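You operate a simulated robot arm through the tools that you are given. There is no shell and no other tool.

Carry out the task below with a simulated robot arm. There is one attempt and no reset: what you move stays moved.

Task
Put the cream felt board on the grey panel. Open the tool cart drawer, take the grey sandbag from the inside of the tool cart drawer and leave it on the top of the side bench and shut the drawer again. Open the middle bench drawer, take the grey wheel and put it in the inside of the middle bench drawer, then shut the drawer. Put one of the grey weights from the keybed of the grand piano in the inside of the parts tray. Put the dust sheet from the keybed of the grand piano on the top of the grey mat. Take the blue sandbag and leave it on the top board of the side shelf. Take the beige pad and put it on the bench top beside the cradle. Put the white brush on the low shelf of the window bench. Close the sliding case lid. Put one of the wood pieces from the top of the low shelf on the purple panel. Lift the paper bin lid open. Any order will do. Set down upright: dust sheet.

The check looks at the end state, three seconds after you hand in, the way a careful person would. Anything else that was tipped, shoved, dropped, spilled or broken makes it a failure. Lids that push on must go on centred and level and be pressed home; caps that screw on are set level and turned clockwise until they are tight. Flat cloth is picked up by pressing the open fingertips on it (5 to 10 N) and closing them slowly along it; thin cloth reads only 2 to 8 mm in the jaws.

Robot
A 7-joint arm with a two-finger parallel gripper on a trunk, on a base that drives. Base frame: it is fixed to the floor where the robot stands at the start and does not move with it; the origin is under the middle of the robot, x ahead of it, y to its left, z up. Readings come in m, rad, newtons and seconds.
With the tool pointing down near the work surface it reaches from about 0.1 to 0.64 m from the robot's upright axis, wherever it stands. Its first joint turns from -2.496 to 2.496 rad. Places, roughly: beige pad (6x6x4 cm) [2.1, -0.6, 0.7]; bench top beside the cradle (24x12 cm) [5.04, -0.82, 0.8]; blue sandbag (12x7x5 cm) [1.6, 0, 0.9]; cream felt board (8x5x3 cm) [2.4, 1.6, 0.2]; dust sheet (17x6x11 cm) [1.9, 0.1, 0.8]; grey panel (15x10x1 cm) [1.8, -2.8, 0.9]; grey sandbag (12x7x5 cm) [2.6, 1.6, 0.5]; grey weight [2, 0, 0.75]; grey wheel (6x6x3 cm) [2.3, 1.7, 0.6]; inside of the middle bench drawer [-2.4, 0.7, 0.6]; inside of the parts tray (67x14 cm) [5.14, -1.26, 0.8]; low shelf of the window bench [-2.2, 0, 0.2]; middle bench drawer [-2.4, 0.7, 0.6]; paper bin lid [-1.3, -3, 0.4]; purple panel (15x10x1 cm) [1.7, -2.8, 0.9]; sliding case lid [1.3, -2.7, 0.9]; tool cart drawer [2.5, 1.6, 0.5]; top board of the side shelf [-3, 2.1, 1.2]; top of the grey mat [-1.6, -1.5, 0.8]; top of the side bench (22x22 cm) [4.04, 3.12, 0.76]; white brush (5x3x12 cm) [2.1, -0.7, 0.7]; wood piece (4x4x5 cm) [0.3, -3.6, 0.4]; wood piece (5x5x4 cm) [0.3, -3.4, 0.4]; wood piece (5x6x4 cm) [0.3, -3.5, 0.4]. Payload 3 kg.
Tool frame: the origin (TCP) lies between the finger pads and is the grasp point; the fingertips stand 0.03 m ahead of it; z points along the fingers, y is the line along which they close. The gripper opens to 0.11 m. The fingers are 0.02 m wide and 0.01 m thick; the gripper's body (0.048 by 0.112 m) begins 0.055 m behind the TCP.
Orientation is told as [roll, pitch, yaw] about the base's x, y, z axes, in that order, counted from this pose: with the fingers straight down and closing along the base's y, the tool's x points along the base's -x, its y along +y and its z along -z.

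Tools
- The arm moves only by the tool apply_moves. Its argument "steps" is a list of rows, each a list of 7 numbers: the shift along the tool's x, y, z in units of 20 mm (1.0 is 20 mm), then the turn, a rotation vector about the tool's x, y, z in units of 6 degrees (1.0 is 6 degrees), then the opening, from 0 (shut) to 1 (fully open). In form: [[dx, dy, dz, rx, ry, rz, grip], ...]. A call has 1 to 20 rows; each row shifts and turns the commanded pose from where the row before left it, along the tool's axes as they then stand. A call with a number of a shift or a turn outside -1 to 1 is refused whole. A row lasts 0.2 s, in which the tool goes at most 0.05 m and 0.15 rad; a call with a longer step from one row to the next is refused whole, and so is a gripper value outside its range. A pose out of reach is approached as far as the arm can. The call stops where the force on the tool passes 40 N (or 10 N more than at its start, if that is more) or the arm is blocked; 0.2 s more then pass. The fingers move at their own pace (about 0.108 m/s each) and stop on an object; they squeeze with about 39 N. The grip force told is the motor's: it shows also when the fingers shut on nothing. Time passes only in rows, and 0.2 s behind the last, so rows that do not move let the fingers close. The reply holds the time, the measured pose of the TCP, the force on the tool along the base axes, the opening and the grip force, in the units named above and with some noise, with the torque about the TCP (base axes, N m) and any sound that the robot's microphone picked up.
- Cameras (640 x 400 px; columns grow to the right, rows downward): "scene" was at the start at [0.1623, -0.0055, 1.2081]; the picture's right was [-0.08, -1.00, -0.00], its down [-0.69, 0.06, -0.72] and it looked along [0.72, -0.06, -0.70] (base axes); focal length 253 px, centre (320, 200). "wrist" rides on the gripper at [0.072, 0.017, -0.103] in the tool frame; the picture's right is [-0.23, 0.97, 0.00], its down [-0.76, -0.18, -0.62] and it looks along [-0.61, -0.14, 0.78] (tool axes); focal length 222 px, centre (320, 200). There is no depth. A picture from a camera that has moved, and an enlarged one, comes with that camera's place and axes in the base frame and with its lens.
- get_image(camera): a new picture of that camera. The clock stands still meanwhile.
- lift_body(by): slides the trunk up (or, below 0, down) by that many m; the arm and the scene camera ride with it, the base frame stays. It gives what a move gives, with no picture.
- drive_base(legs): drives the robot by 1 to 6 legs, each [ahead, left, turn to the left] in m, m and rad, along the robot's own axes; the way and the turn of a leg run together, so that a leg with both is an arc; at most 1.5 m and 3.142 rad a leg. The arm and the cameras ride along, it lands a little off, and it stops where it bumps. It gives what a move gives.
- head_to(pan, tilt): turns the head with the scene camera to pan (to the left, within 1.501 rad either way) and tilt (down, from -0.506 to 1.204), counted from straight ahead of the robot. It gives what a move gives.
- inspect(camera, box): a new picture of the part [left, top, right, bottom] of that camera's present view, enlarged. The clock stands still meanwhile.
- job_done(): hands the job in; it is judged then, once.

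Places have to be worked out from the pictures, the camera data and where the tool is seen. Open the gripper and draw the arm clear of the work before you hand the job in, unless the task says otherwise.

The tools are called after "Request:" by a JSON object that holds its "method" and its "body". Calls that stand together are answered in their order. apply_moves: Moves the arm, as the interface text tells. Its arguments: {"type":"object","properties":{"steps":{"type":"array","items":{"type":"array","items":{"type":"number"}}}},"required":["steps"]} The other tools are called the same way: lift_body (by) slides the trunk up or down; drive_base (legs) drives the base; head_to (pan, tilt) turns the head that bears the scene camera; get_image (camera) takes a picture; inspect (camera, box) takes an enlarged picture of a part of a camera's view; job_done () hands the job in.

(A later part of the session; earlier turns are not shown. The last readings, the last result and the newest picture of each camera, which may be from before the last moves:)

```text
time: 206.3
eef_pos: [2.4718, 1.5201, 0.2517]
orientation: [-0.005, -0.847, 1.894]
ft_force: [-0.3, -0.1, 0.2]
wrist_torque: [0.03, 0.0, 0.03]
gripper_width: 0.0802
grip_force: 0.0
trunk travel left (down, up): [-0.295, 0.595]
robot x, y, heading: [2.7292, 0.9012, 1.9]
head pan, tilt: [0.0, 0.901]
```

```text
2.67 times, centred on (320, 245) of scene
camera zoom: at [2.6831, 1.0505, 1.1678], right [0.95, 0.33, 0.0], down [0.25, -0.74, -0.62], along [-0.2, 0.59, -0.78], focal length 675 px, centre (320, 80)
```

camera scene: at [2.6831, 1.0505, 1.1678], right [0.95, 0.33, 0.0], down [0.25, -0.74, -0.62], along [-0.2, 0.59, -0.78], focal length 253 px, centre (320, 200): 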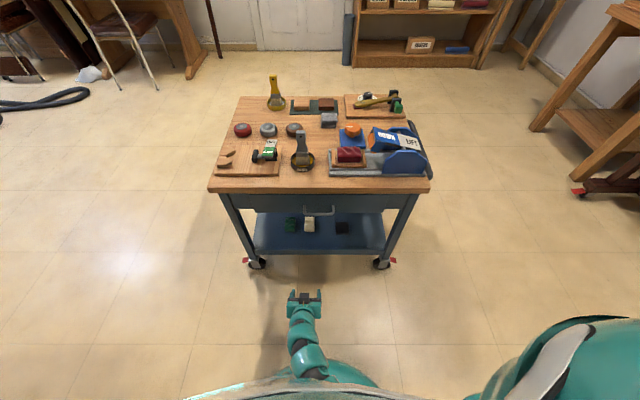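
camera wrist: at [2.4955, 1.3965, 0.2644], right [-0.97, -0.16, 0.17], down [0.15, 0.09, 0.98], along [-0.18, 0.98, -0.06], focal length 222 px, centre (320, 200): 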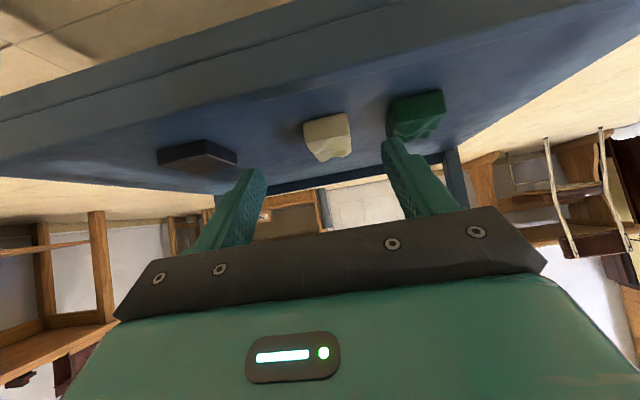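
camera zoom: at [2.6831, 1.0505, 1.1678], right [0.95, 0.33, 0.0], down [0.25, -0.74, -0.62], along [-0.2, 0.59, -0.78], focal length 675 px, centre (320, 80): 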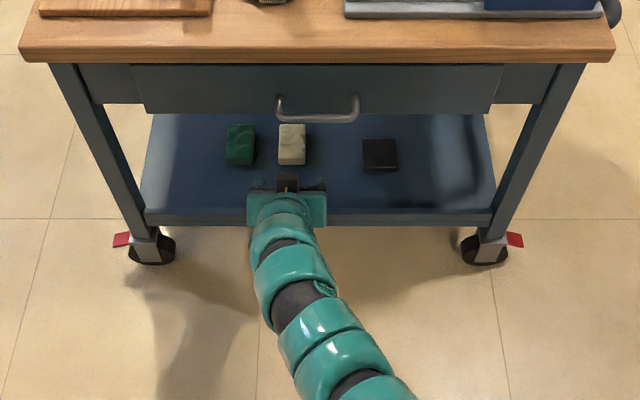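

The board centre is at about (2.434, 1.622, 0.183), aligned with the tool. I'll advance and slide down along the tool axis, then check before closing.

Request:
{"method": "apply_moves", "body": {"steps": [[-0.661, 0.1, 0.75, 0, 0, 0, 0.73], [-0.661, 0.1, 0.75, 0, 0, 0, 0.73], [-0.661, 0, 0.75, 0, 0, 0, 0.73], [0.111, 0, 0.915, 0, 0, 0, 0.73], [0.111, 0, 0.915, 0, 0, 0, 0.73], [0.111, 0, 0.915, 0, 0, 0, 0.73]]}}

Request:
{"method": "get_image", "body": {"camera": "wrist"}}

```text
time: 207.7
eef_pos: [2.4441, 1.5882, 0.235]
orientation: [-0.004, -0.846, 1.893]
ft_force: [-0.1, -1.0, -0.1]
wrist_torque: [0.01, 0.01, -0.03]
gripper_width: 0.0804
grip_force: 0.1
out of reach, approached as far as the arm can: row 5, 6
trunk travel left (down, up): [-0.295, 0.595]
robot x, y, heading: [2.7368, 0.9026, 1.903]
head pan, tilt: [0.0, 0.901]
```

```text
taken
camera wrist: at [2.4676, 1.4636, 0.2494], right [-0.97, -0.16, 0.17], down [0.15, 0.09, 0.98], along [-0.18, 0.98, -0.06], focal length 222 px, centre (320, 200)
```

wrist: 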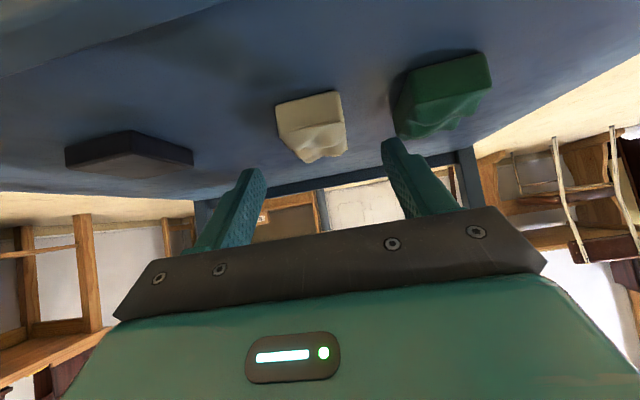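

The arm is at its reach limit, still 3.5 cm short. I'll roll the base forward 4 cm.

Request:
{"method": "drive_base", "body": {"legs": [[0.045, 0, 0]]}}

Request:
{"method": "get_image", "body": {"camera": "wrist"}}

```text
time: 208.6
eef_pos: [2.4292, 1.6294, 0.2367]
orientation: [-0.004, -0.848, 1.896]
ft_force: [0.0, -1.6, -0.5]
wrist_torque: [-0.01, 0.02, 0.0]
gripper_width: 0.0804
grip_force: 0.1
trunk travel left (down, up): [-0.295, 0.595]
robot x, y, heading: [2.721, 0.9456, 1.906]
head pan, tilt: [0.0, 0.901]
```

```text
taken
camera wrist: at [2.4523, 1.5052, 0.2496], right [-0.97, -0.16, 0.17], down [0.15, 0.09, 0.98], along [-0.18, 0.98, -0.06], focal length 222 px, centre (320, 200)
```

wrist: 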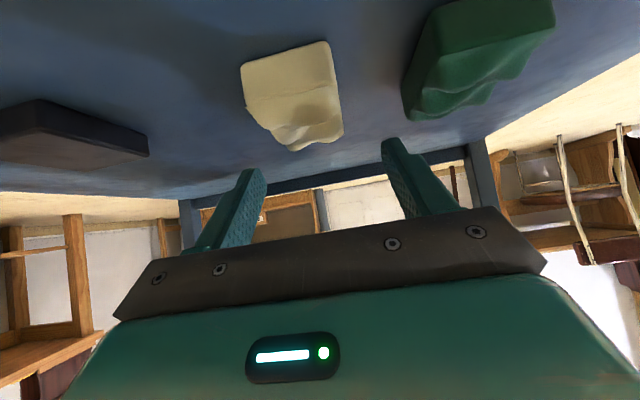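

The board's front face is at y≈1.607 and aligned laterally. I'll go down 4 cm and slightly forward, then view before closing.

Request:
{"method": "apply_moves", "body": {"steps": [[0.6, 0, 0.75, 0, 0, 0, 0.73], [0.6, 0, 0.75, 0, 0, 0, 0.73], [0.4, 0, 0.5, 0, 0, 0, 0.73]]}}

Request:
{"method": "get_image", "body": {"camera": "wrist"}}

```text
time: 209.4
eef_pos: [2.4296, 1.6296, 0.2358]
orientation: [-0.004, -0.846, 1.896]
ft_force: [0.3, 0.8, 0.5]
wrist_torque: [-0.01, 0.0, -0.01]
gripper_width: 0.0802
grip_force: 0.1
out of reach, approached as far as the arm can: row 1, 2, 3
trunk travel left (down, up): [-0.295, 0.595]
robot x, y, heading: [2.7185, 0.9414, 1.9]
head pan, tilt: [0.0, 0.901]
```

```text
taken
camera wrist: at [2.4524, 1.5052, 0.2495], right [-0.97, -0.16, 0.17], down [0.15, 0.09, 0.98], along [-0.18, 0.98, -0.06], focal length 222 px, centre (320, 200)
```

wrist: 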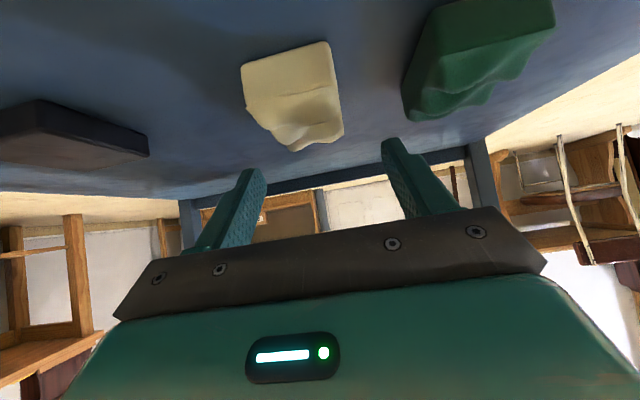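

The arm is fully stretched, so I'll lower the trunk by 4 cm instead; the tool rides straight down.

Request:
{"method": "lift_body", "body": {"by": -0.038}}

Request:
{"method": "get_image", "body": {"camera": "wrist"}}

```text
time: 210.2
eef_pos: [2.4276, 1.63, 0.1974]
orientation: [-0.005, -0.847, 1.896]
ft_force: [-0.9, -0.7, 0.2]
wrist_torque: [0.01, -0.04, 0.0]
gripper_width: 0.0802
grip_force: 0.0
trunk travel left (down, up): [-0.257, 0.633]
robot x, y, heading: [2.717, 0.9431, 1.907]
head pan, tilt: [0.0, 0.901]
```

```text
taken
camera wrist: at [2.4524, 1.5053, 0.2114], right [-0.97, -0.16, 0.17], down [0.15, 0.09, 0.98], along [-0.18, 0.98, -0.06], focal length 222 px, centre (320, 200)
```

wrist: 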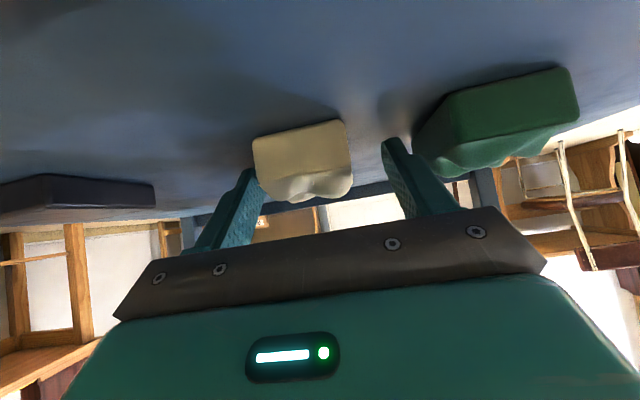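

The fingers straddle the board just above the shelf. Closing now.

Request:
{"method": "apply_moves", "body": {"steps": [[0, -0.2, 0, 0, 0, 0, 0.6], [0, 0, 0, 0, 0, 0, 0.5], [0, 0, 0, 0, 0, 0, 0.3], [0, 0, 0, 0, 0, 0, 0], [0, 0, 0, 0, 0, 0, 0]]}}

Request:
{"method": "get_image", "body": {"camera": "wrist"}}

```text
time: 211.4
eef_pos: [2.4316, 1.6301, 0.1995]
orientation: [-0.005, -0.847, 1.897]
ft_force: [-0.5, 0.7, 1.4]
wrist_torque: [0.03, -0.06, 0.01]
gripper_width: 0.0447
grip_force: 39.0
trunk travel left (down, up): [-0.257, 0.633]
robot x, y, heading: [2.7173, 0.9428, 1.904]
head pan, tilt: [0.0, 0.901]
```

```text
taken
camera wrist: at [2.4562, 1.5064, 0.2113], right [-0.97, -0.16, 0.17], down [0.15, 0.09, 0.98], along [-0.18, 0.98, -0.06], focal length 222 px, centre (320, 200)
```

wrist: 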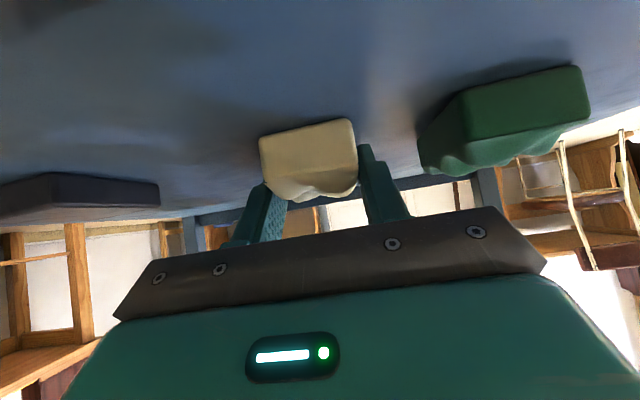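

The board is gripped (4.5 cm). I'll lift 4 cm to clear the rim and back the base out.

Request:
{"method": "lift_body", "body": {"by": 0.04}}

Request:
{"method": "drive_base", "body": {"legs": [[-0.4, 0, 0]]}}

Request:
{"method": "get_image", "body": {"camera": "scene"}}

Request:
{"method": "get_image", "body": {"camera": "wrist"}}

```text
time: 212.2
eef_pos: [2.4337, 1.6311, 0.2375]
orientation: [-0.005, -0.846, 1.895]
ft_force: [0.4, 0.0, -0.6]
wrist_torque: [0.01, -0.03, 0.03]
gripper_width: 0.0451
grip_force: 39.4
trunk travel left (down, up): [-0.297, 0.593]
robot x, y, heading: [2.7201, 0.9415, 1.903]
head pan, tilt: [0.0, 0.901]
```

```text
time: 214.7
eef_pos: [2.5614, 1.2502, 0.2384]
orientation: [-0.005, -0.845, 1.901]
ft_force: [0.5, -0.7, -0.1]
wrist_torque: [-0.01, 0.01, 0.0]
gripper_width: 0.045
grip_force: 38.8
trunk travel left (down, up): [-0.297, 0.593]
robot x, y, heading: [2.8508, 0.5648, 1.912]
head pan, tilt: [0.0, 0.901]
```

```text
taken
camera scene: at [2.7994, 0.714, 1.1697], right [0.94, 0.33, 0.0], down [0.26, -0.74, -0.62], along [-0.21, 0.59, -0.78], focal length 253 px, centre (320, 200)
```

scene: 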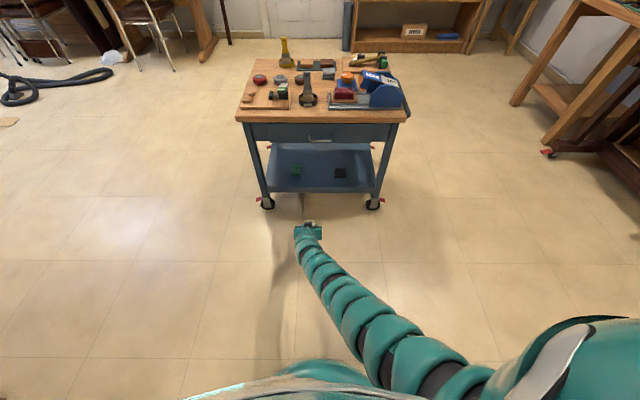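

```text
taken
camera wrist: at [2.5849, 1.1267, 0.2512], right [-0.97, -0.17, 0.17], down [0.15, 0.09, 0.98], along [-0.18, 0.98, -0.06], focal length 222 px, centre (320, 200)
```

wrist: 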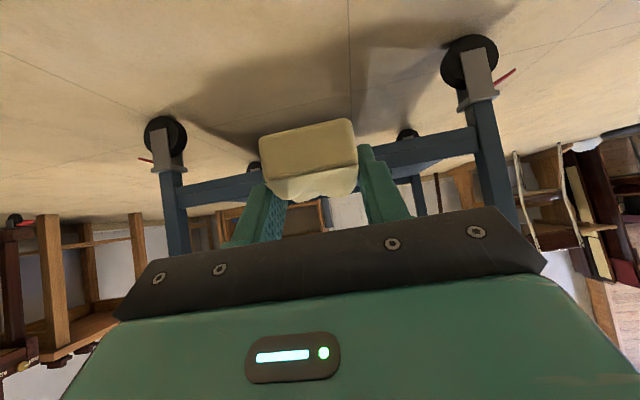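

The board is out and held. I'll return the tool to vertical, raise the trunk, and turn to look toward the far (−y) side of the room.

Request:
{"method": "apply_moves", "body": {"steps": [[0, 0, 0, 0, 1, 0, 0], [0, 0, 0, 0, 1, 0, 0], [0, 0, 0, 0, 1, 0, 0], [0, 0, 0, 0, 1, 0, 0], [0, 0, 0, 0, 1, 0, 0], [0, 0, 0, 0, 1, 0, 0], [0, 0, 0, 0, 1, 0, 0], [0, 0, 0, 0, 1, 0, 0], [1, 0, -0.5, 0, 0, 0, 0], [1, 0, -0.5, 0, 0, 0, 0], [1, 0, -0.5, 0, 0, 0, 0], [1, 0, -0.5, 0, 0, 0, 0], [1, 0, -0.5, 0, 0, 0, 0], [1, 0, -0.5, 0, 0, 0, 0], [1, 0, -0.5, 0, 0, 0, 0]]}}

Request:
{"method": "lift_body", "body": {"by": 0.55}}

Request:
{"method": "drive_base", "body": {"legs": [[0, 0, 2.8]]}}

Request:
{"method": "head_to", "body": {"pan": 0.0, "tilt": 0.5}}

Request:
{"method": "get_image", "body": {"camera": "scene"}}

Request:
{"method": "get_image", "body": {"camera": "wrist"}}

```text
time: 217.9
eef_pos: [2.6337, 1.0794, 0.2961]
orientation: [-0.003, -0.218, 1.901]
ft_force: [-0.4, -0.1, 0.1]
wrist_torque: [0.03, 0.01, -0.01]
gripper_width: 0.045
grip_force: 39.2
out of reach, approached as far as the arm can: row 3, 4, 5, 6, 7, 8
trunk travel left (down, up): [-0.297, 0.593]
robot x, y, heading: [2.8474, 0.5677, 1.904]
head pan, tilt: [0.0, 0.901]
```

```text
refused: 0.55 is not a number from -0.4 to 0.4
```

```text
time: 224.8
eef_pos: [2.8589, 0.0082, 0.2957]
orientation: [-0.003, -0.218, -1.628]
ft_force: [-0.3, 0.3, -0.7]
wrist_torque: [-0.02, 0.01, -0.04]
gripper_width: 0.0449
grip_force: 38.5
trunk travel left (down, up): [-0.297, 0.593]
robot x, y, heading: [2.8522, 0.5666, -1.619]
head pan, tilt: [0.0, 0.901]
```

```text
time: 225.7
eef_pos: [2.859, 0.008, 0.2952]
orientation: [-0.003, -0.217, -1.628]
ft_force: [0.0, 0.0, 0.1]
wrist_torque: [0.01, -0.01, 0.0]
gripper_width: 0.045
grip_force: 39.0
trunk travel left (down, up): [-0.297, 0.593]
robot x, y, heading: [2.8519, 0.5622, -1.617]
head pan, tilt: [0.0, 0.499]
```

```text
taken
camera scene: at [2.8427, 0.3962, 1.2036], right [-1.0, 0.05, 0.0], down [0.02, 0.48, -0.88], along [-0.04, -0.88, -0.48], focal length 253 px, centre (320, 200)
```

scene: 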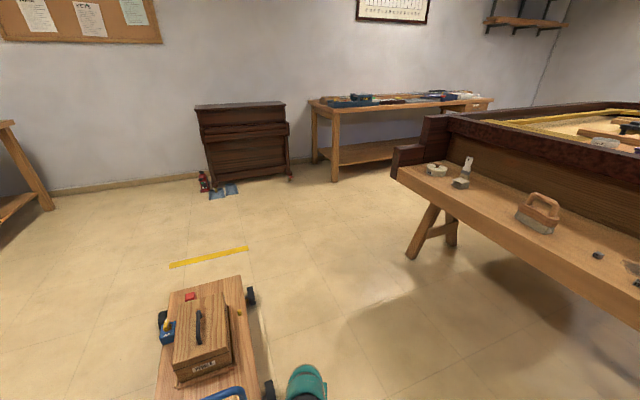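

```text
taken
camera wrist: at [2.8813, 0.1003, 0.3798], right [0.96, -0.28, 0.05], down [-0.21, -0.6, 0.77], along [-0.19, -0.75, -0.63], focal length 222 px, centre (320, 200)
```

wrist: 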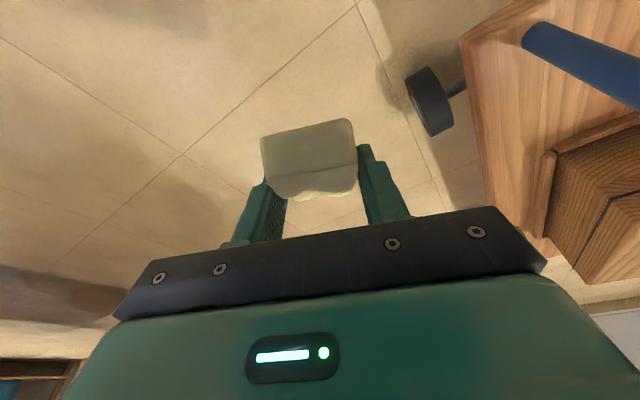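

The arm hangs low near the dolly, so I'll raise it right away and fix the remaining tilt before moving.

Request:
{"method": "lift_body", "body": {"by": 0.4}}

Request:
{"method": "lift_body", "body": {"by": 0.17}}

Request:
{"method": "apply_moves", "body": {"steps": [[0, 0, 0, 0, 1, 0, 0], [0, 0, 0, 0, 1, 0, 0], [0, 0, 0, 0, 0.08, 0, 0], [1, 0, 0, 0, 0, 0, 0], [1, 0, 0, 0, 0, 0, 0], [1, 0, 0, 0, 0, 0, 0], [1, 0, 0, 0, 0, 0, 0], [1, 0, 0, 0, 0, 0, 0]]}}

Request:
{"method": "get_image", "body": {"camera": "scene"}}

```text
time: 229.5
eef_pos: [2.8584, 0.008, 0.6954]
orientation: [-0.003, -0.219, -1.63]
ft_force: [-0.2, 0.2, -0.1]
wrist_torque: [-0.01, 0.02, 0.03]
gripper_width: 0.0448
grip_force: 39.2
trunk travel left (down, up): [-0.697, 0.193]
robot x, y, heading: [2.8525, 0.5671, -1.624]
head pan, tilt: [0.0, 0.499]
```

```text
time: 231.4
eef_pos: [2.8586, 0.0075, 0.8642]
orientation: [-0.003, -0.218, -1.628]
ft_force: [-0.6, 0.5, -0.8]
wrist_torque: [-0.02, 0.01, -0.03]
gripper_width: 0.0452
grip_force: 39.3
trunk travel left (down, up): [-0.867, 0.023]
robot x, y, heading: [2.8508, 0.5637, -1.615]
head pan, tilt: [0.0, 0.499]
```

```text
time: 233.2
eef_pos: [2.8644, 0.1079, 0.8668]
orientation: [-0.003, -0.002, -1.629]
ft_force: [0.6, -0.3, -0.4]
wrist_torque: [0.0, 0.0, 0.02]
gripper_width: 0.045
grip_force: 39.2
trunk travel left (down, up): [-0.867, 0.023]
robot x, y, heading: [2.8502, 0.569, -1.619]
head pan, tilt: [0.0, 0.499]
```

```text
taken
camera scene: at [2.8426, 0.3969, 1.7737], right [-1.0, 0.05, 0.0], down [0.02, 0.48, -0.88], along [-0.04, -0.88, -0.48], focal length 253 px, centre (320, 200)
```

scene: 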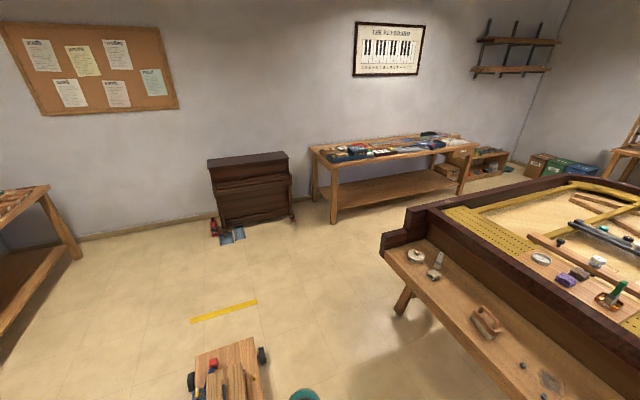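

Everything in the room is rotated about 0.32 rad from my frame. I'll align my heading to it, pass through the middle of the gap between dolly and keybed, then slide over toward the wall bench.

Request:
{"method": "drive_base", "body": {"legs": [[0, 0, 0.36], [0, -0.448, 0], [1.5, 0, 0], [0.35, 0, 0]]}}

Request:
{"method": "head_to", "body": {"pan": -0.6, "tilt": 0.5}}

Request:
{"method": "get_image", "body": {"camera": "scene"}}

```text
time: 246.0
eef_pos: [3.1286, -1.7871, 0.865]
orientation: [-0.003, 0.0, -1.299]
ft_force: [0.3, -0.5, -0.3]
wrist_torque: [-0.01, -0.03, 0.01]
gripper_width: 0.0451
grip_force: 39.3
trunk travel left (down, up): [-0.867, 0.023]
robot x, y, heading: [2.9632, -1.3564, -1.286]
head pan, tilt: [0.0, 0.499]
```

```text
time: 247.0
eef_pos: [3.1275, -1.7871, 0.8653]
orientation: [-0.003, 0.0, -1.299]
ft_force: [0.6, 1.1, -0.3]
wrist_torque: [0.02, 0.03, -0.02]
gripper_width: 0.0448
grip_force: 39.1
trunk travel left (down, up): [-0.867, 0.023]
robot x, y, heading: [2.9633, -1.3555, -1.288]
head pan, tilt: [-0.6, 0.499]
```

```text
taken
camera scene: at [2.9614, -1.5201, 1.7736], right [-0.95, 0.31, 0.0], down [0.15, 0.45, -0.88], along [-0.28, -0.83, -0.48], focal length 253 px, centre (320, 200)
```

scene: 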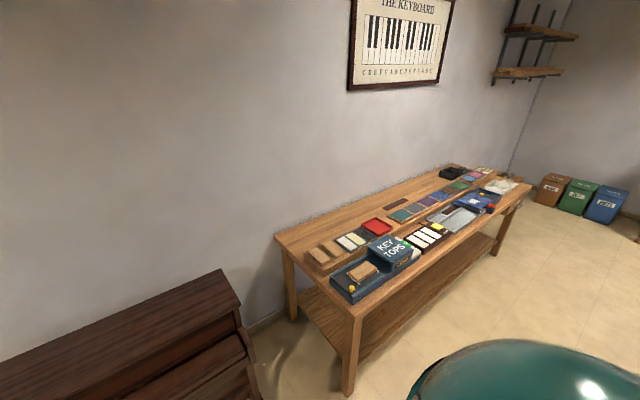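

I can see the wall bench clearly now. Zooming in on it.

Request:
{"method": "inspect", "body": {"camera": "scene", "box": [270, 150, 540, 320]}}

Request:
{"method": "inspect", "body": {"camera": "scene", "box": [380, 155, 540, 255]}}

```text
2.35 times, centred on (405, 235) of scene
camera zoom: at [2.9614, -1.5201, 1.7736], right [-0.95, 0.31, 0.0], down [0.15, 0.45, -0.88], along [-0.28, -0.83, -0.48], focal length 595 px, centre (120, 118)
```

zoom: 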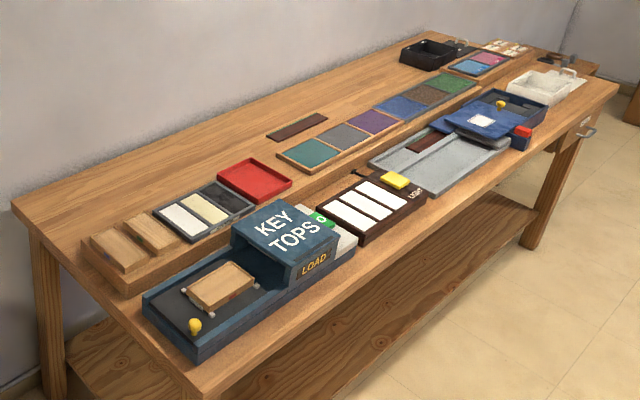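

```text
4.00 times, centred on (460, 205) of scene
camera zoom: at [2.9614, -1.5201, 1.7736], right [-0.95, 0.31, 0.0], down [0.15, 0.45, -0.88], along [-0.28, -0.83, -0.48], focal length 1012 px, centre (-240, 180)
```

zoom: 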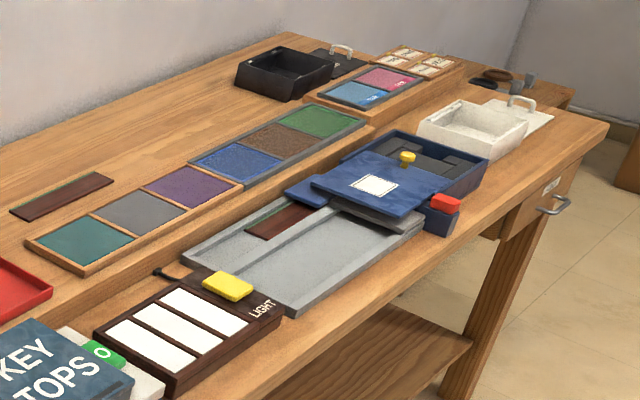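

The panels run teal, grey, purple along the bench; grey is at about (1.81, −2.79, 0.85). I'll raise the tool, align with the bench, and slide along it.

Request:
{"method": "apply_moves", "body": {"steps": [[0, 0, -1, 0, 0, 0, 0], [0, 0, -1, 0, 0, 0, 0], [0, 0, -1, 0, 0, 0, 0], [0, 0, -1, 0, 0, 0, 0], [0, 0, -1, 0, 0, 0, 0], [0, 0, -1, 0, 0, 0, 0], [0, 0, -1, 0, 0, 0, 0]]}}

Request:
{"method": "drive_base", "body": {"legs": [[0, 0, 0.05], [0, -1.48, 0]]}}

Request:
{"method": "head_to", "body": {"pan": 0.0, "tilt": 0.7}}

Request:
{"method": "get_image", "body": {"camera": "scene"}}

```text
time: 248.6
eef_pos: [3.1295, -1.7849, 1.005]
orientation: [-0.004, -0.003, -1.299]
ft_force: [0.1, -0.3, -0.1]
wrist_torque: [-0.03, 0.0, 0.01]
gripper_width: 0.0449
grip_force: 38.9
trunk travel left (down, up): [-0.867, 0.023]
robot x, y, heading: [2.9614, -1.3556, -1.289]
head pan, tilt: [-0.6, 0.499]
```

```text
time: 256.3
eef_pos: [1.777, -2.253, 1.004]
orientation: [-0.004, 0.001, -1.242]
ft_force: [0.3, 0.1, -0.6]
wrist_torque: [0.01, -0.02, 0.0]
gripper_width: 0.0448
grip_force: 38.6
trunk travel left (down, up): [-0.867, 0.023]
robot x, y, heading: [1.589, -1.8364, -1.234]
head pan, tilt: [-0.6, 0.499]
```

```text
time: 257.3
eef_pos: [1.776, -2.2542, 1.005]
orientation: [-0.004, 0.002, -1.242]
ft_force: [0.0, 0.6, -0.8]
wrist_torque: [0.0, 0.0, -0.03]
gripper_width: 0.0448
grip_force: 39.0
trunk travel left (down, up): [-0.867, 0.023]
robot x, y, heading: [1.5915, -1.8363, -1.232]
head pan, tilt: [0.0, 0.7]
```

```text
taken
camera scene: at [1.6457, -1.9902, 1.7559], right [-0.94, -0.33, 0.0], down [-0.21, 0.61, -0.77], along [0.25, -0.72, -0.64], focal length 253 px, centre (320, 200)
```

scene: 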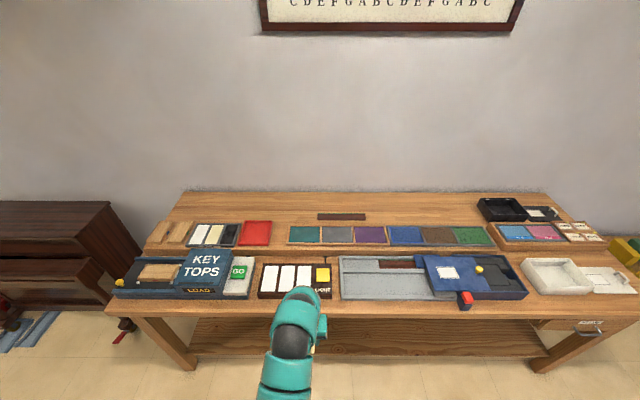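

Request:
{"method": "inspect", "body": {"camera": "scene", "box": [240, 180, 560, 320]}}

Request:
{"method": "inspect", "body": {"camera": "scene", "box": [330, 220, 540, 320]}}

```text
2.00 times, centred on (400, 250) of scene
camera zoom: at [1.6457, -1.9902, 1.7559], right [-0.94, -0.33, 0.0], down [-0.21, 0.61, -0.77], along [0.25, -0.72, -0.64], focal length 506 px, centre (160, 100)
```

zoom: 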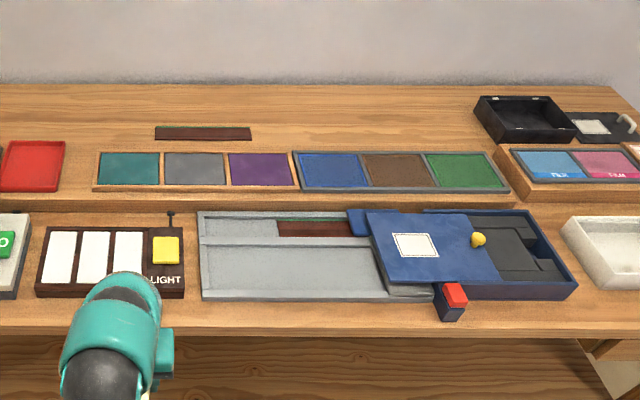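

```text
3.05 times, centred on (435, 270) of scene
camera zoom: at [1.6457, -1.9902, 1.7559], right [-0.94, -0.33, 0.0], down [-0.21, 0.61, -0.77], along [0.25, -0.72, -0.64], focal length 771 px, centre (-30, -13)
```

zoom: 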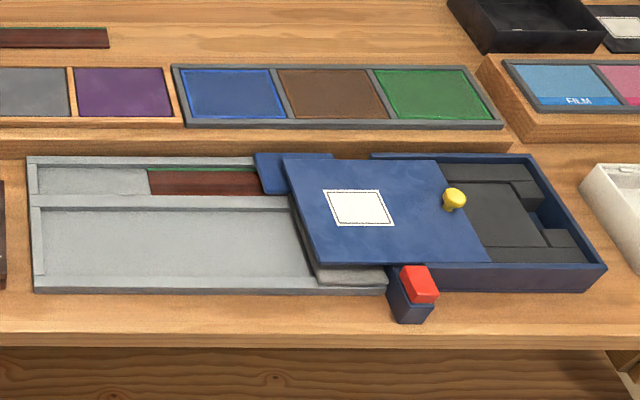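

The grey panel centre is at about (1.837, −2.796, 0.85). The board was gripped with the tool pitched 48.5°, so I'll drive up to the bench and re-pitch the tool so the board lies level again.

Request:
{"method": "drive_base", "body": {"legs": [[0.32, -0.1, 0]]}}

Request:
{"method": "apply_moves", "body": {"steps": [[0, 0, 0, 0, -1, 0, 0], [0, 0, 0, 0, -1, 0, 0], [0, 0, 0, 0, -1, 0, 0], [0, 0, 0, 0, -1, 0, 0], [0, 0, 0, 0, -1, 0, 0], [0, 0, 0, 0, -1, 0, 0], [0, 0, 0, 0, -1, 0, 0], [0, 0, 0, 0, -1, 0, 0], [0, 0, 0, 0, -0.09, 0, 0]]}}

Request:
{"method": "get_image", "body": {"camera": "wrist"}}

Request:
{"method": "get_image", "body": {"camera": "scene"}}

```text
time: 259.5
eef_pos: [1.7896, -2.5909, 1.0045]
orientation: [-0.004, 0.0, -1.242]
ft_force: [0.0, 0.0, -0.6]
wrist_torque: [0.01, -0.04, 0.02]
gripper_width: 0.0451
grip_force: 39.0
trunk travel left (down, up): [-0.867, 0.023]
robot x, y, heading: [1.6045, -2.1747, -1.238]
head pan, tilt: [0.0, 0.7]
```

```text
time: 261.5
eef_pos: [1.7906, -2.59, 1.0054]
orientation: [-0.003, -0.848, -1.239]
ft_force: [0.0, -1.2, 0.0]
wrist_torque: [0.0, 0.03, -0.02]
gripper_width: 0.0447
grip_force: 38.5
trunk travel left (down, up): [-0.867, 0.023]
robot x, y, heading: [1.6025, -2.1709, -1.229]
head pan, tilt: [0.0, 0.7]
```

```text
taken
camera wrist: at [1.7656, -2.4653, 1.0181], right [0.97, 0.17, 0.17], down [-0.15, -0.09, 0.98], along [0.19, -0.98, -0.06], focal length 222 px, centre (320, 200)
```

wrist: 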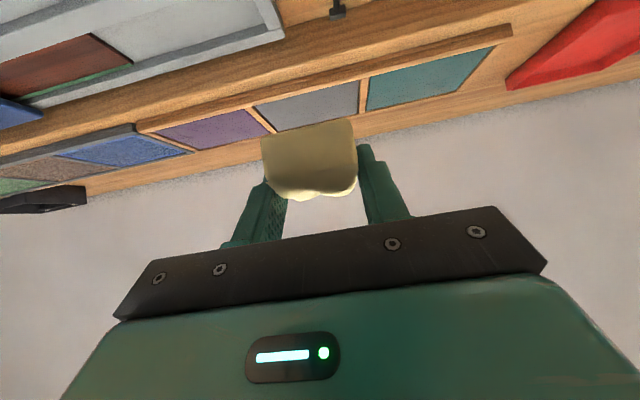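

```text
taken
camera scene: at [1.6587, -2.327, 1.7559], right [-0.94, -0.33, 0.0], down [-0.21, 0.61, -0.76], along [0.25, -0.72, -0.64], focal length 253 px, centre (320, 200)
```

scene: 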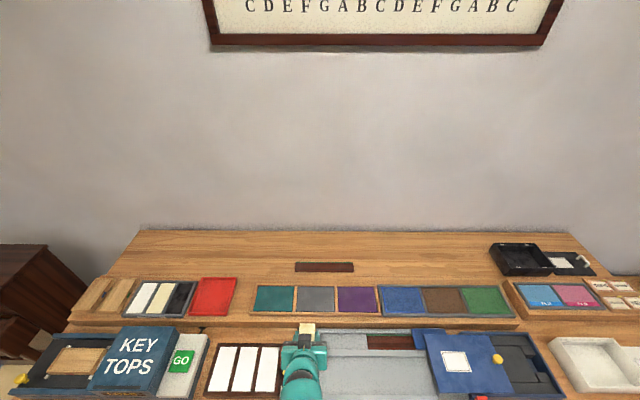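

Both cameras agree on the panel centre at (1.838, −2.793). I'll shift right slightly (staying clear of the small lever) and move forward over it.

Request:
{"method": "apply_moves", "body": {"steps": [[0, -0.9, 0, 0, 0, 0, 0], [0, -0.9, 0, 0, 0, 0, 0], [-0.661, 0, 0.75, 0, 0, 0, 0], [-0.661, 0, 0.75, 0, 0, 0, 0], [-0.661, 0, 0.75, 0, 0, 0, 0], [-0.661, 0, 0.75, 0, 0, 0, 0], [-0.661, 0, 0.75, 0, 0, 0, 0], [-0.661, 0, 0.75, 0, 0, 0, 0], [-0.661, 0, 0.75, 0, 0, 0, 0], [-0.661, 0, 0.75, 0, 0, 0, 0], [-0.661, 0, 0.75, 0, 0, 0, 0], [0.375, 0, 0.33, 0, 0, 0, 0], [0.75, 0, 0.661, 0, 0, 0, 0], [0.75, 0, 0.661, 0, 0, 0, 0]]}}

Request:
{"method": "get_image", "body": {"camera": "wrist"}}

Request:
{"method": "inspect", "body": {"camera": "scene", "box": [230, 250, 420, 390]}}

```text
time: 264.5
eef_pos: [1.814, -2.7724, 0.9555]
orientation: [-0.004, -0.849, -1.236]
ft_force: [0.8, 0.3, -0.6]
wrist_torque: [-0.02, -0.02, 0.02]
gripper_width: 0.045
grip_force: 38.8
trunk travel left (down, up): [-0.867, 0.023]
robot x, y, heading: [1.6026, -2.1732, -1.229]
head pan, tilt: [0.0, 0.7]
```

```text
taken
camera wrist: at [1.7894, -2.6471, 0.968], right [0.97, 0.17, 0.17], down [-0.15, -0.09, 0.98], along [0.19, -0.98, -0.06], focal length 222 px, centre (320, 200)
```

wrist: 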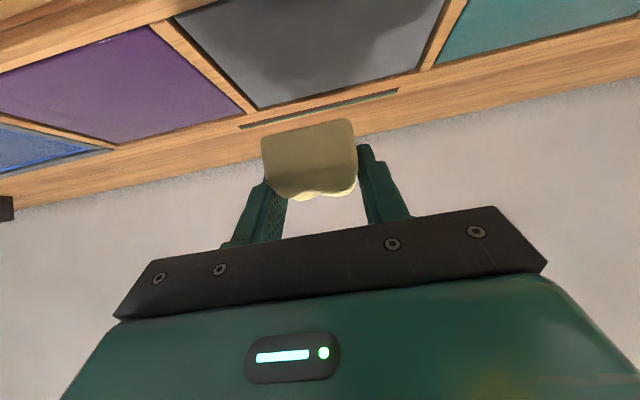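

```text
2.86 times, centred on (325, 320) of scene
camera zoom: at [1.6584, -2.3268, 1.7559], right [-0.94, -0.33, 0.0], down [-0.21, 0.61, -0.76], along [0.25, -0.72, -0.64], focal length 723 px, centre (306, -143)
```

zoom: 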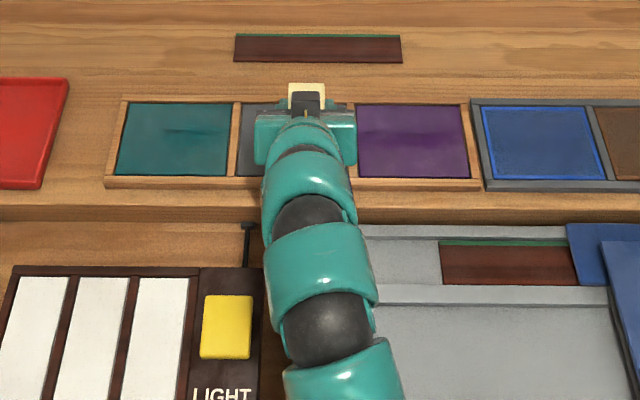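

The board is nearly over the panel centre, needing about 1.2 cm more forward. I'll go forward and lower to just above the panel.

Request:
{"method": "apply_moves", "body": {"steps": [[-0.4, 0, 0.45, 0, 0, 0, 0], [0.75, 0, 0.661, 0, 0, 0, 0], [0.75, 0, 0.661, 0, 0, 0, 0], [0.6, 0, 0.53, 0, 0, 0, 0]]}}

Request:
{"method": "get_image", "body": {"camera": "wrist"}}

Request:
{"method": "inspect", "body": {"camera": "scene", "box": [230, 250, 420, 390]}}

```text
time: 265.5
eef_pos: [1.819, -2.7835, 0.8989]
orientation: [-0.004, -0.847, -1.238]
ft_force: [-0.5, -0.2, -0.3]
wrist_torque: [0.0, 0.01, 0.02]
gripper_width: 0.0447
grip_force: 39.0
trunk travel left (down, up): [-0.867, 0.023]
robot x, y, heading: [1.6022, -2.1673, -1.231]
head pan, tilt: [0.0, 0.7]
```

```text
taken
camera wrist: at [1.7945, -2.6592, 0.9127], right [0.97, 0.17, 0.17], down [-0.15, -0.09, 0.98], along [0.19, -0.98, -0.06], focal length 222 px, centre (320, 200)
```

wrist: 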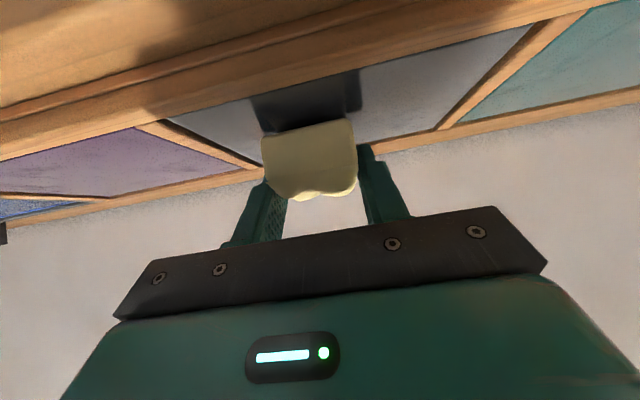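

```text
2.86 times, centred on (325, 320) of scene
camera zoom: at [1.6584, -2.3268, 1.7559], right [-0.94, -0.33, 0.0], down [-0.21, 0.61, -0.76], along [0.25, -0.72, -0.64], focal length 723 px, centre (306, -143)
```

zoom: 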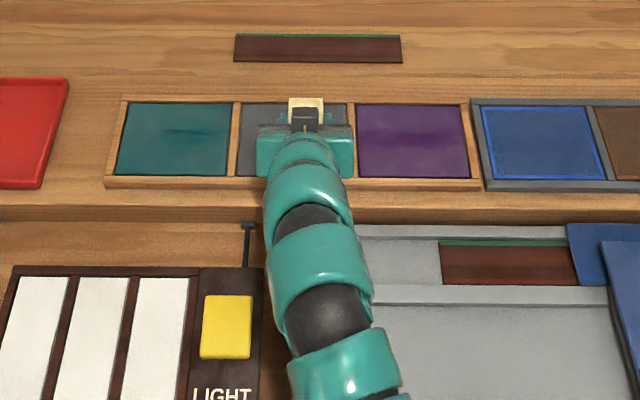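

Depth cross-checks put the panel surface at z≈0.865 and the board centred to within about 5 mm. I'll lower in 2 mm steps until contact.

Request:
{"method": "apply_moves", "body": {"steps": [[0.09, 0, 0.05, 0, 0, 0, 0], [0.075, 0, 0.066, 0, 0, 0, 0], [0.075, 0, 0.066, 0, 0, 0, 0], [0, 0, 0, 0, 0, 0, 0]]}}

```text
time: 266.5
eef_pos: [1.8177, -2.7821, 0.8939]
orientation: [-0.007, -0.848, -1.237]
ft_force: [0.2, 0.6, -1.1]
wrist_torque: [-0.02, -0.02, 0.01]
gripper_width: 0.045
grip_force: 38.8
trunk travel left (down, up): [-0.867, 0.023]
robot x, y, heading: [1.5998, -2.1744, -1.231]
head pan, tilt: [0.0, 0.7]
```

No contact yet; continuing in small steps.

Request:
{"method": "apply_moves", "body": {"steps": [[0.075, 0, 0.066, 0, 0, 0, 0], [0.075, 0, 0.066, 0, 0, 0, 0], [0.075, 0, 0.066, 0, 0, 0, 0], [0, 0, 0, 0, 0, 0, 0]]}}

Request:
{"method": "get_image", "body": {"camera": "wrist"}}

```text
time: 267.5
eef_pos: [1.8186, -2.7824, 0.8917]
orientation: [-0.003, -0.858, -1.237]
ft_force: [0.9, -2.8, 37.7]
wrist_torque: [0.52, 0.07, 0.02]
gripper_width: 0.0447
grip_force: 39.3
trunk travel left (down, up): [-0.867, 0.023]
robot x, y, heading: [1.6024, -2.1706, -1.227]
head pan, tilt: [0.0, 0.7]
```

```text
taken
camera wrist: at [1.7929, -2.6581, 0.9045], right [0.97, 0.17, 0.17], down [-0.16, -0.08, 0.98], along [0.19, -0.98, -0.05], focal length 222 px, centre (320, 200)
```

wrist: 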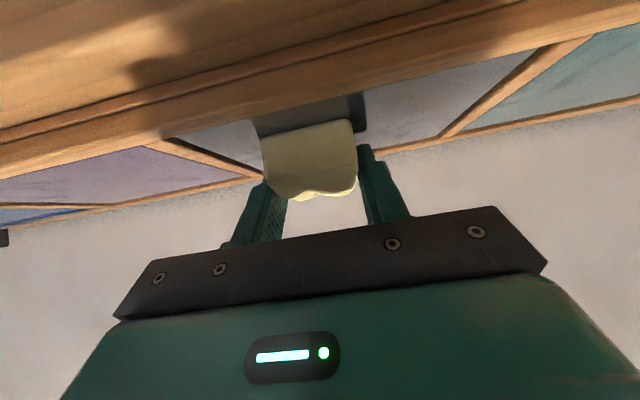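

Contact made. I'll relax slightly, open, and retreat back along the tool axis.

Request:
{"method": "apply_moves", "body": {"steps": [[-0.1, 0, -0.1, 0, 0, 0, 0], [0, 0, 0, 0, 0, 0, 0.5], [0, 0, 0, 0, 0, 0, 0.65], [0, 0, 0, 0, 0, 0, 0.7], [0, 0, -0.5, 0, 0, 0, 0.7], [0, 0, -1, 0, 0, 0, 0.7], [0, 0, -1, 0, 0, 0, 0.7], [-0.75, 0, -0.661, 0, 0, 0, 0.7], [-0.75, 0, -0.661, 0, 0, 0, 0.7], [-0.75, 0, -0.661, 0, 0, 0, 0.7]]}}

Request:
{"method": "get_image", "body": {"camera": "wrist"}}

```text
time: 269.7
eef_pos: [1.8041, -2.7461, 0.9817]
orientation: [-0.006, -0.848, -1.236]
ft_force: [-0.2, 0.2, -0.8]
wrist_torque: [0.01, -0.02, -0.02]
gripper_width: 0.0775
grip_force: 0.1
trunk travel left (down, up): [-0.867, 0.023]
robot x, y, heading: [1.6015, -2.1752, -1.231]
head pan, tilt: [0.0, 0.7]
```

```text
taken
camera wrist: at [1.7808, -2.6213, 0.9958], right [0.97, 0.17, 0.17], down [-0.15, -0.09, 0.98], along [0.19, -0.98, -0.06], focal length 222 px, centre (320, 200)
```

wrist: 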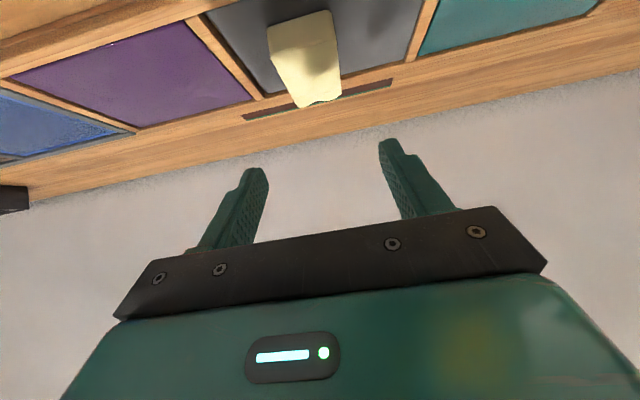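

The board is released. I'll retract the arm and check from the scene camera.

Request:
{"method": "apply_moves", "body": {"steps": [[0.661, 0, -0.75, 0, 0, 0, 0.7], [0.661, 0, -0.75, 0, 0, 0, 0.7], [0.661, 0, -0.75, 0, 0, 0, 0.7], [0.661, 0, -0.75, 0, 0, 0, 0.7], [0.661, 0, -0.75, 0, 0, 0, 0.7], [0.661, 0, -0.75, 0, 0, 0, 0.7], [0.661, 0, -0.75, 0, 0, 0, 0.7], [0, 0, 0, 0, 1, 0, 0.7], [0, 0, 0, 0, 1, 0, 0.7], [0, 0, 0, 0, 1, 0, 0.7], [0, 0, 0, 0, 1, 0, 0.7], [0, 0, 0, 0, 1, 0, 0.7], [0, 0, 0, 0, 1, 0, 0.7], [0, 0, 0, 0, 1, 0, 0.7], [0, 0, 0, 0, 1, 0, 0.7]]}}

Request:
{"method": "inspect", "body": {"camera": "scene", "box": [230, 250, 420, 390]}}

Request:
{"method": "get_image", "body": {"camera": "scene"}}

```text
time: 272.9
eef_pos: [1.7595, -2.6148, 0.9821]
orientation: [-0.003, -0.006, -1.238]
ft_force: [-0.1, 0.1, 0.0]
wrist_torque: [-0.01, 0.0, -0.01]
gripper_width: 0.077
grip_force: 0.0
trunk travel left (down, up): [-0.867, 0.023]
robot x, y, heading: [1.6044, -2.1669, -1.234]
head pan, tilt: [0.0, 0.7]
```

```text
2.86 times, centred on (325, 320) of scene
camera zoom: at [1.6591, -2.3273, 1.7558], right [-0.94, -0.33, 0.0], down [-0.21, 0.61, -0.76], along [0.25, -0.72, -0.64], focal length 723 px, centre (306, -143)
```

zoom: 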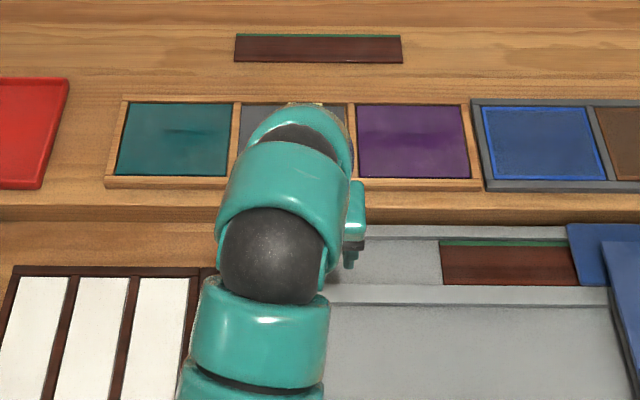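

```text
taken
camera scene: at [1.6591, -2.3273, 1.7558], right [-0.94, -0.33, 0.0], down [-0.21, 0.61, -0.76], along [0.25, -0.72, -0.64], focal length 253 px, centre (320, 200)
```

scene: 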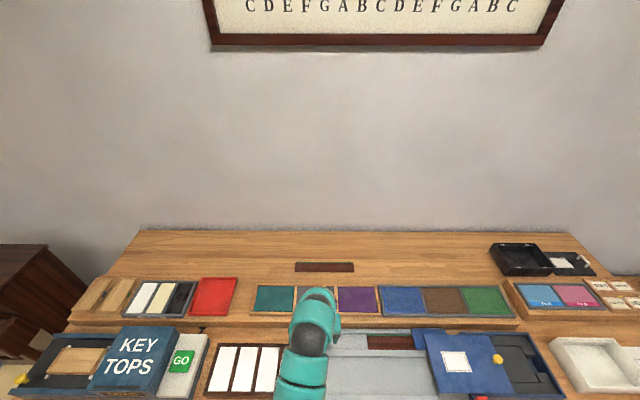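

Next is the sliding case to the right. I'll back off a bit, slide right, and look down at the case and the felt board.

Request:
{"method": "drive_base", "body": {"legs": [[-0.15, 0, 0], [0, -0.45, 0]]}}

Request:
{"method": "head_to", "body": {"pan": 0.2, "tilt": 0.8}}

Request:
{"method": "get_image", "body": {"camera": "scene"}}

Request:
{"method": "inspect", "body": {"camera": "scene", "box": [140, 160, 440, 340]}}

```text
time: 276.6
eef_pos: [1.2779, -2.6244, 0.9839]
orientation: [-0.001, -0.009, -1.242]
ft_force: [-0.5, -0.4, 0.2]
wrist_torque: [0.02, 0.0, 0.01]
gripper_width: 0.0771
grip_force: 0.1
trunk travel left (down, up): [-0.867, 0.023]
robot x, y, heading: [1.1193, -2.1816, -1.229]
head pan, tilt: [0.0, 0.7]
```

```text
time: 277.4
eef_pos: [1.2787, -2.6248, 0.9827]
orientation: [-0.002, -0.009, -1.243]
ft_force: [1.1, 0.6, 0.1]
wrist_torque: [-0.01, -0.01, 0.0]
gripper_width: 0.0771
grip_force: 0.0
trunk travel left (down, up): [-0.867, 0.023]
robot x, y, heading: [1.1233, -2.1824, -1.234]
head pan, tilt: [0.201, 0.799]
```

```text
taken
camera scene: at [1.1903, -2.3252, 1.7477], right [-0.86, -0.51, 0.0], down [-0.37, 0.62, -0.7], along [0.36, -0.6, -0.72], focal length 253 px, centre (320, 200)
```

scene: 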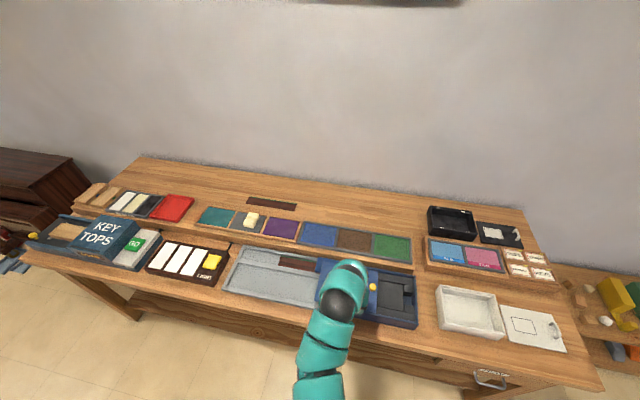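

```text
2.13 times, centred on (290, 250) of scene
camera zoom: at [1.1903, -2.3252, 1.7477], right [-0.86, -0.51, 0.0], down [-0.37, 0.62, -0.7], along [0.36, -0.6, -0.72], focal length 540 px, centre (384, 93)
```

zoom: 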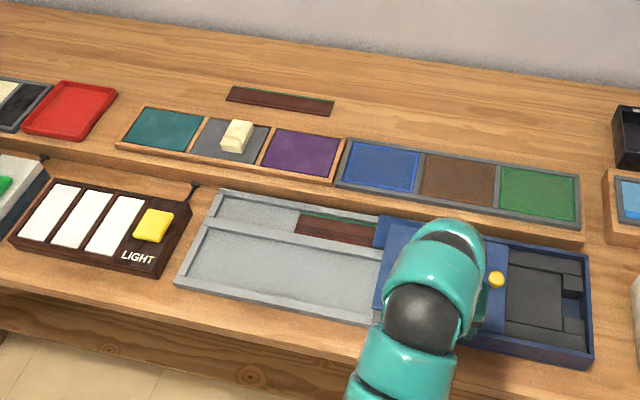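

The felt board sits well inside the grey panel. Now the wrist view, to locate the lid's yellow knob.

Request:
{"method": "apply_moves", "body": {"steps": [[-1, -1, 0, 0, 0, 0, 0.6], [-1, -1, 0, 0, 0, 0, 0.6], [-1, -1, 0, 0, 0, 0, 0.6], [0, -1, 0, 0, 0, 0, 0.6]]}}

Request:
{"method": "get_image", "body": {"camera": "wrist"}}

Request:
{"method": "get_image", "body": {"camera": "scene"}}

```text
time: 278.4
eef_pos: [1.2214, -2.708, 0.984]
orientation: [-0.004, -0.01, -1.241]
ft_force: [0.2, 0.2, 0.2]
wrist_torque: [-0.03, 0.02, 0.0]
gripper_width: 0.0662
grip_force: 0.1
trunk travel left (down, up): [-0.867, 0.023]
robot x, y, heading: [1.1235, -2.1812, -1.234]
head pan, tilt: [0.201, 0.799]
```

```text
taken
camera wrist: at [1.214, -2.6323, 1.0862], right [0.99, 0.1, 0.0], down [0.08, -0.77, 0.63], along [0.06, -0.63, -0.78], focal length 222 px, centre (320, 200)
```

wrist: 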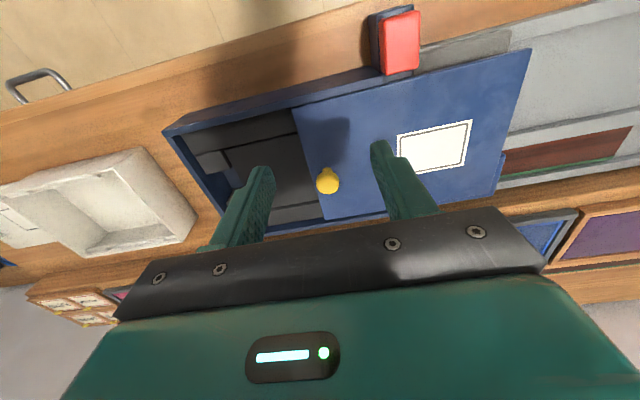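

```text
taken
camera scene: at [1.1898, -2.3247, 1.7477], right [-0.86, -0.51, 0.0], down [-0.37, 0.62, -0.7], along [0.36, -0.6, -0.72], focal length 253 px, centre (320, 200)
```

scene: 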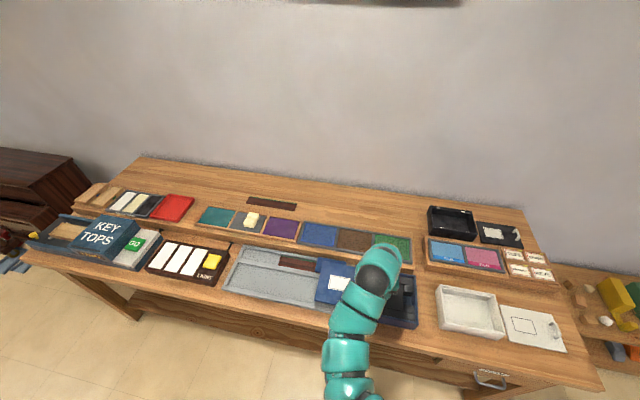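

Triangulating gives the knob top at about (1.235, −2.755, 0.906), centred between the fingers. I'll move forward 5 cm and lower around it.

Request:
{"method": "apply_moves", "body": {"steps": [[-1, 0, 0, 0, 0, 0, 0.6], [-1, 0, 0, 0, 0, 0, 0.6], [-0.45, 0, 0, 0, 0, 0, 0.6], [0, 0, 1, 0, 0, 0, 0.6], [0, 0, 1, 0, 0, 0, 0.6], [0, 0, 0.6, 0, 0, 0, 0.6]]}}

Request:
{"method": "get_image", "body": {"camera": "wrist"}}

```text
time: 279.8
eef_pos: [1.2362, -2.753, 0.9315]
orientation: [-0.003, -0.009, -1.241]
ft_force: [0.3, 0.7, 0.1]
wrist_torque: [0.01, 0.01, 0.0]
gripper_width: 0.0662
grip_force: 0.1
trunk travel left (down, up): [-0.867, 0.023]
robot x, y, heading: [1.1215, -2.1808, -1.231]
head pan, tilt: [0.201, 0.799]
```

```text
taken
camera wrist: at [1.2298, -2.6782, 1.0338], right [1.0, 0.1, 0.0], down [0.08, -0.77, 0.63], along [0.06, -0.63, -0.78], focal length 222 px, centre (320, 200)
```

wrist: 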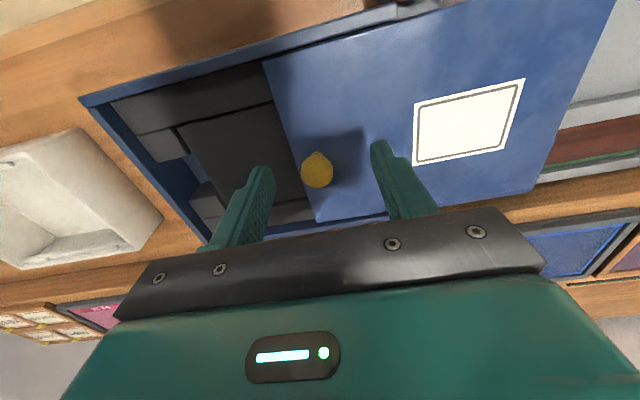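

The knob is centred between the fingers. I'll lower 1.2 cm more and close on it.

Request:
{"method": "apply_moves", "body": {"steps": [[0, 0, 0.3, 0, 0, 0, 0.6], [0, 0, 0.3, 0, 0, 0, 0.6], [0, 0, 0, 0, 0, 0, 0.3], [0, 0, 0, 0, 0, 0, 0], [0, 0, 0, 0, 0, 0, 0], [0, 0, 0, 0, 0, 0, 0]]}}

Request:
{"method": "get_image", "body": {"camera": "wrist"}}

```text
time: 281.2
eef_pos: [1.2374, -2.7547, 0.9213]
orientation: [-0.004, -0.009, -1.243]
ft_force: [-0.1, -0.5, -0.4]
wrist_torque: [0.02, 0.03, 0.0]
gripper_width: 0.0003
grip_force: 37.6
trunk travel left (down, up): [-0.867, 0.023]
robot x, y, heading: [1.1208, -2.1807, -1.228]
head pan, tilt: [0.201, 0.799]
```

```text
taken
camera wrist: at [1.2295, -2.6791, 1.0225], right [1.0, 0.1, 0.0], down [0.08, -0.77, 0.63], along [0.06, -0.63, -0.78], focal length 222 px, centre (320, 200)
```

wrist: 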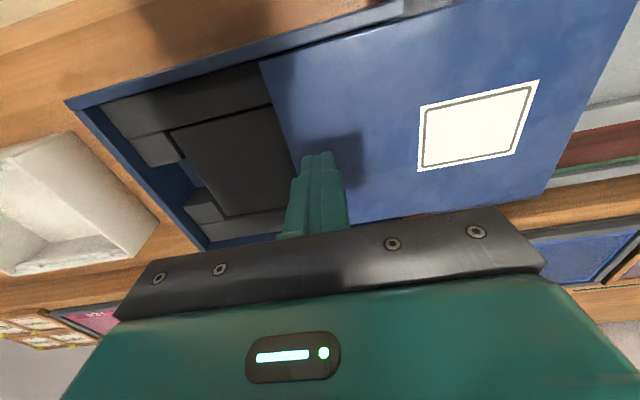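

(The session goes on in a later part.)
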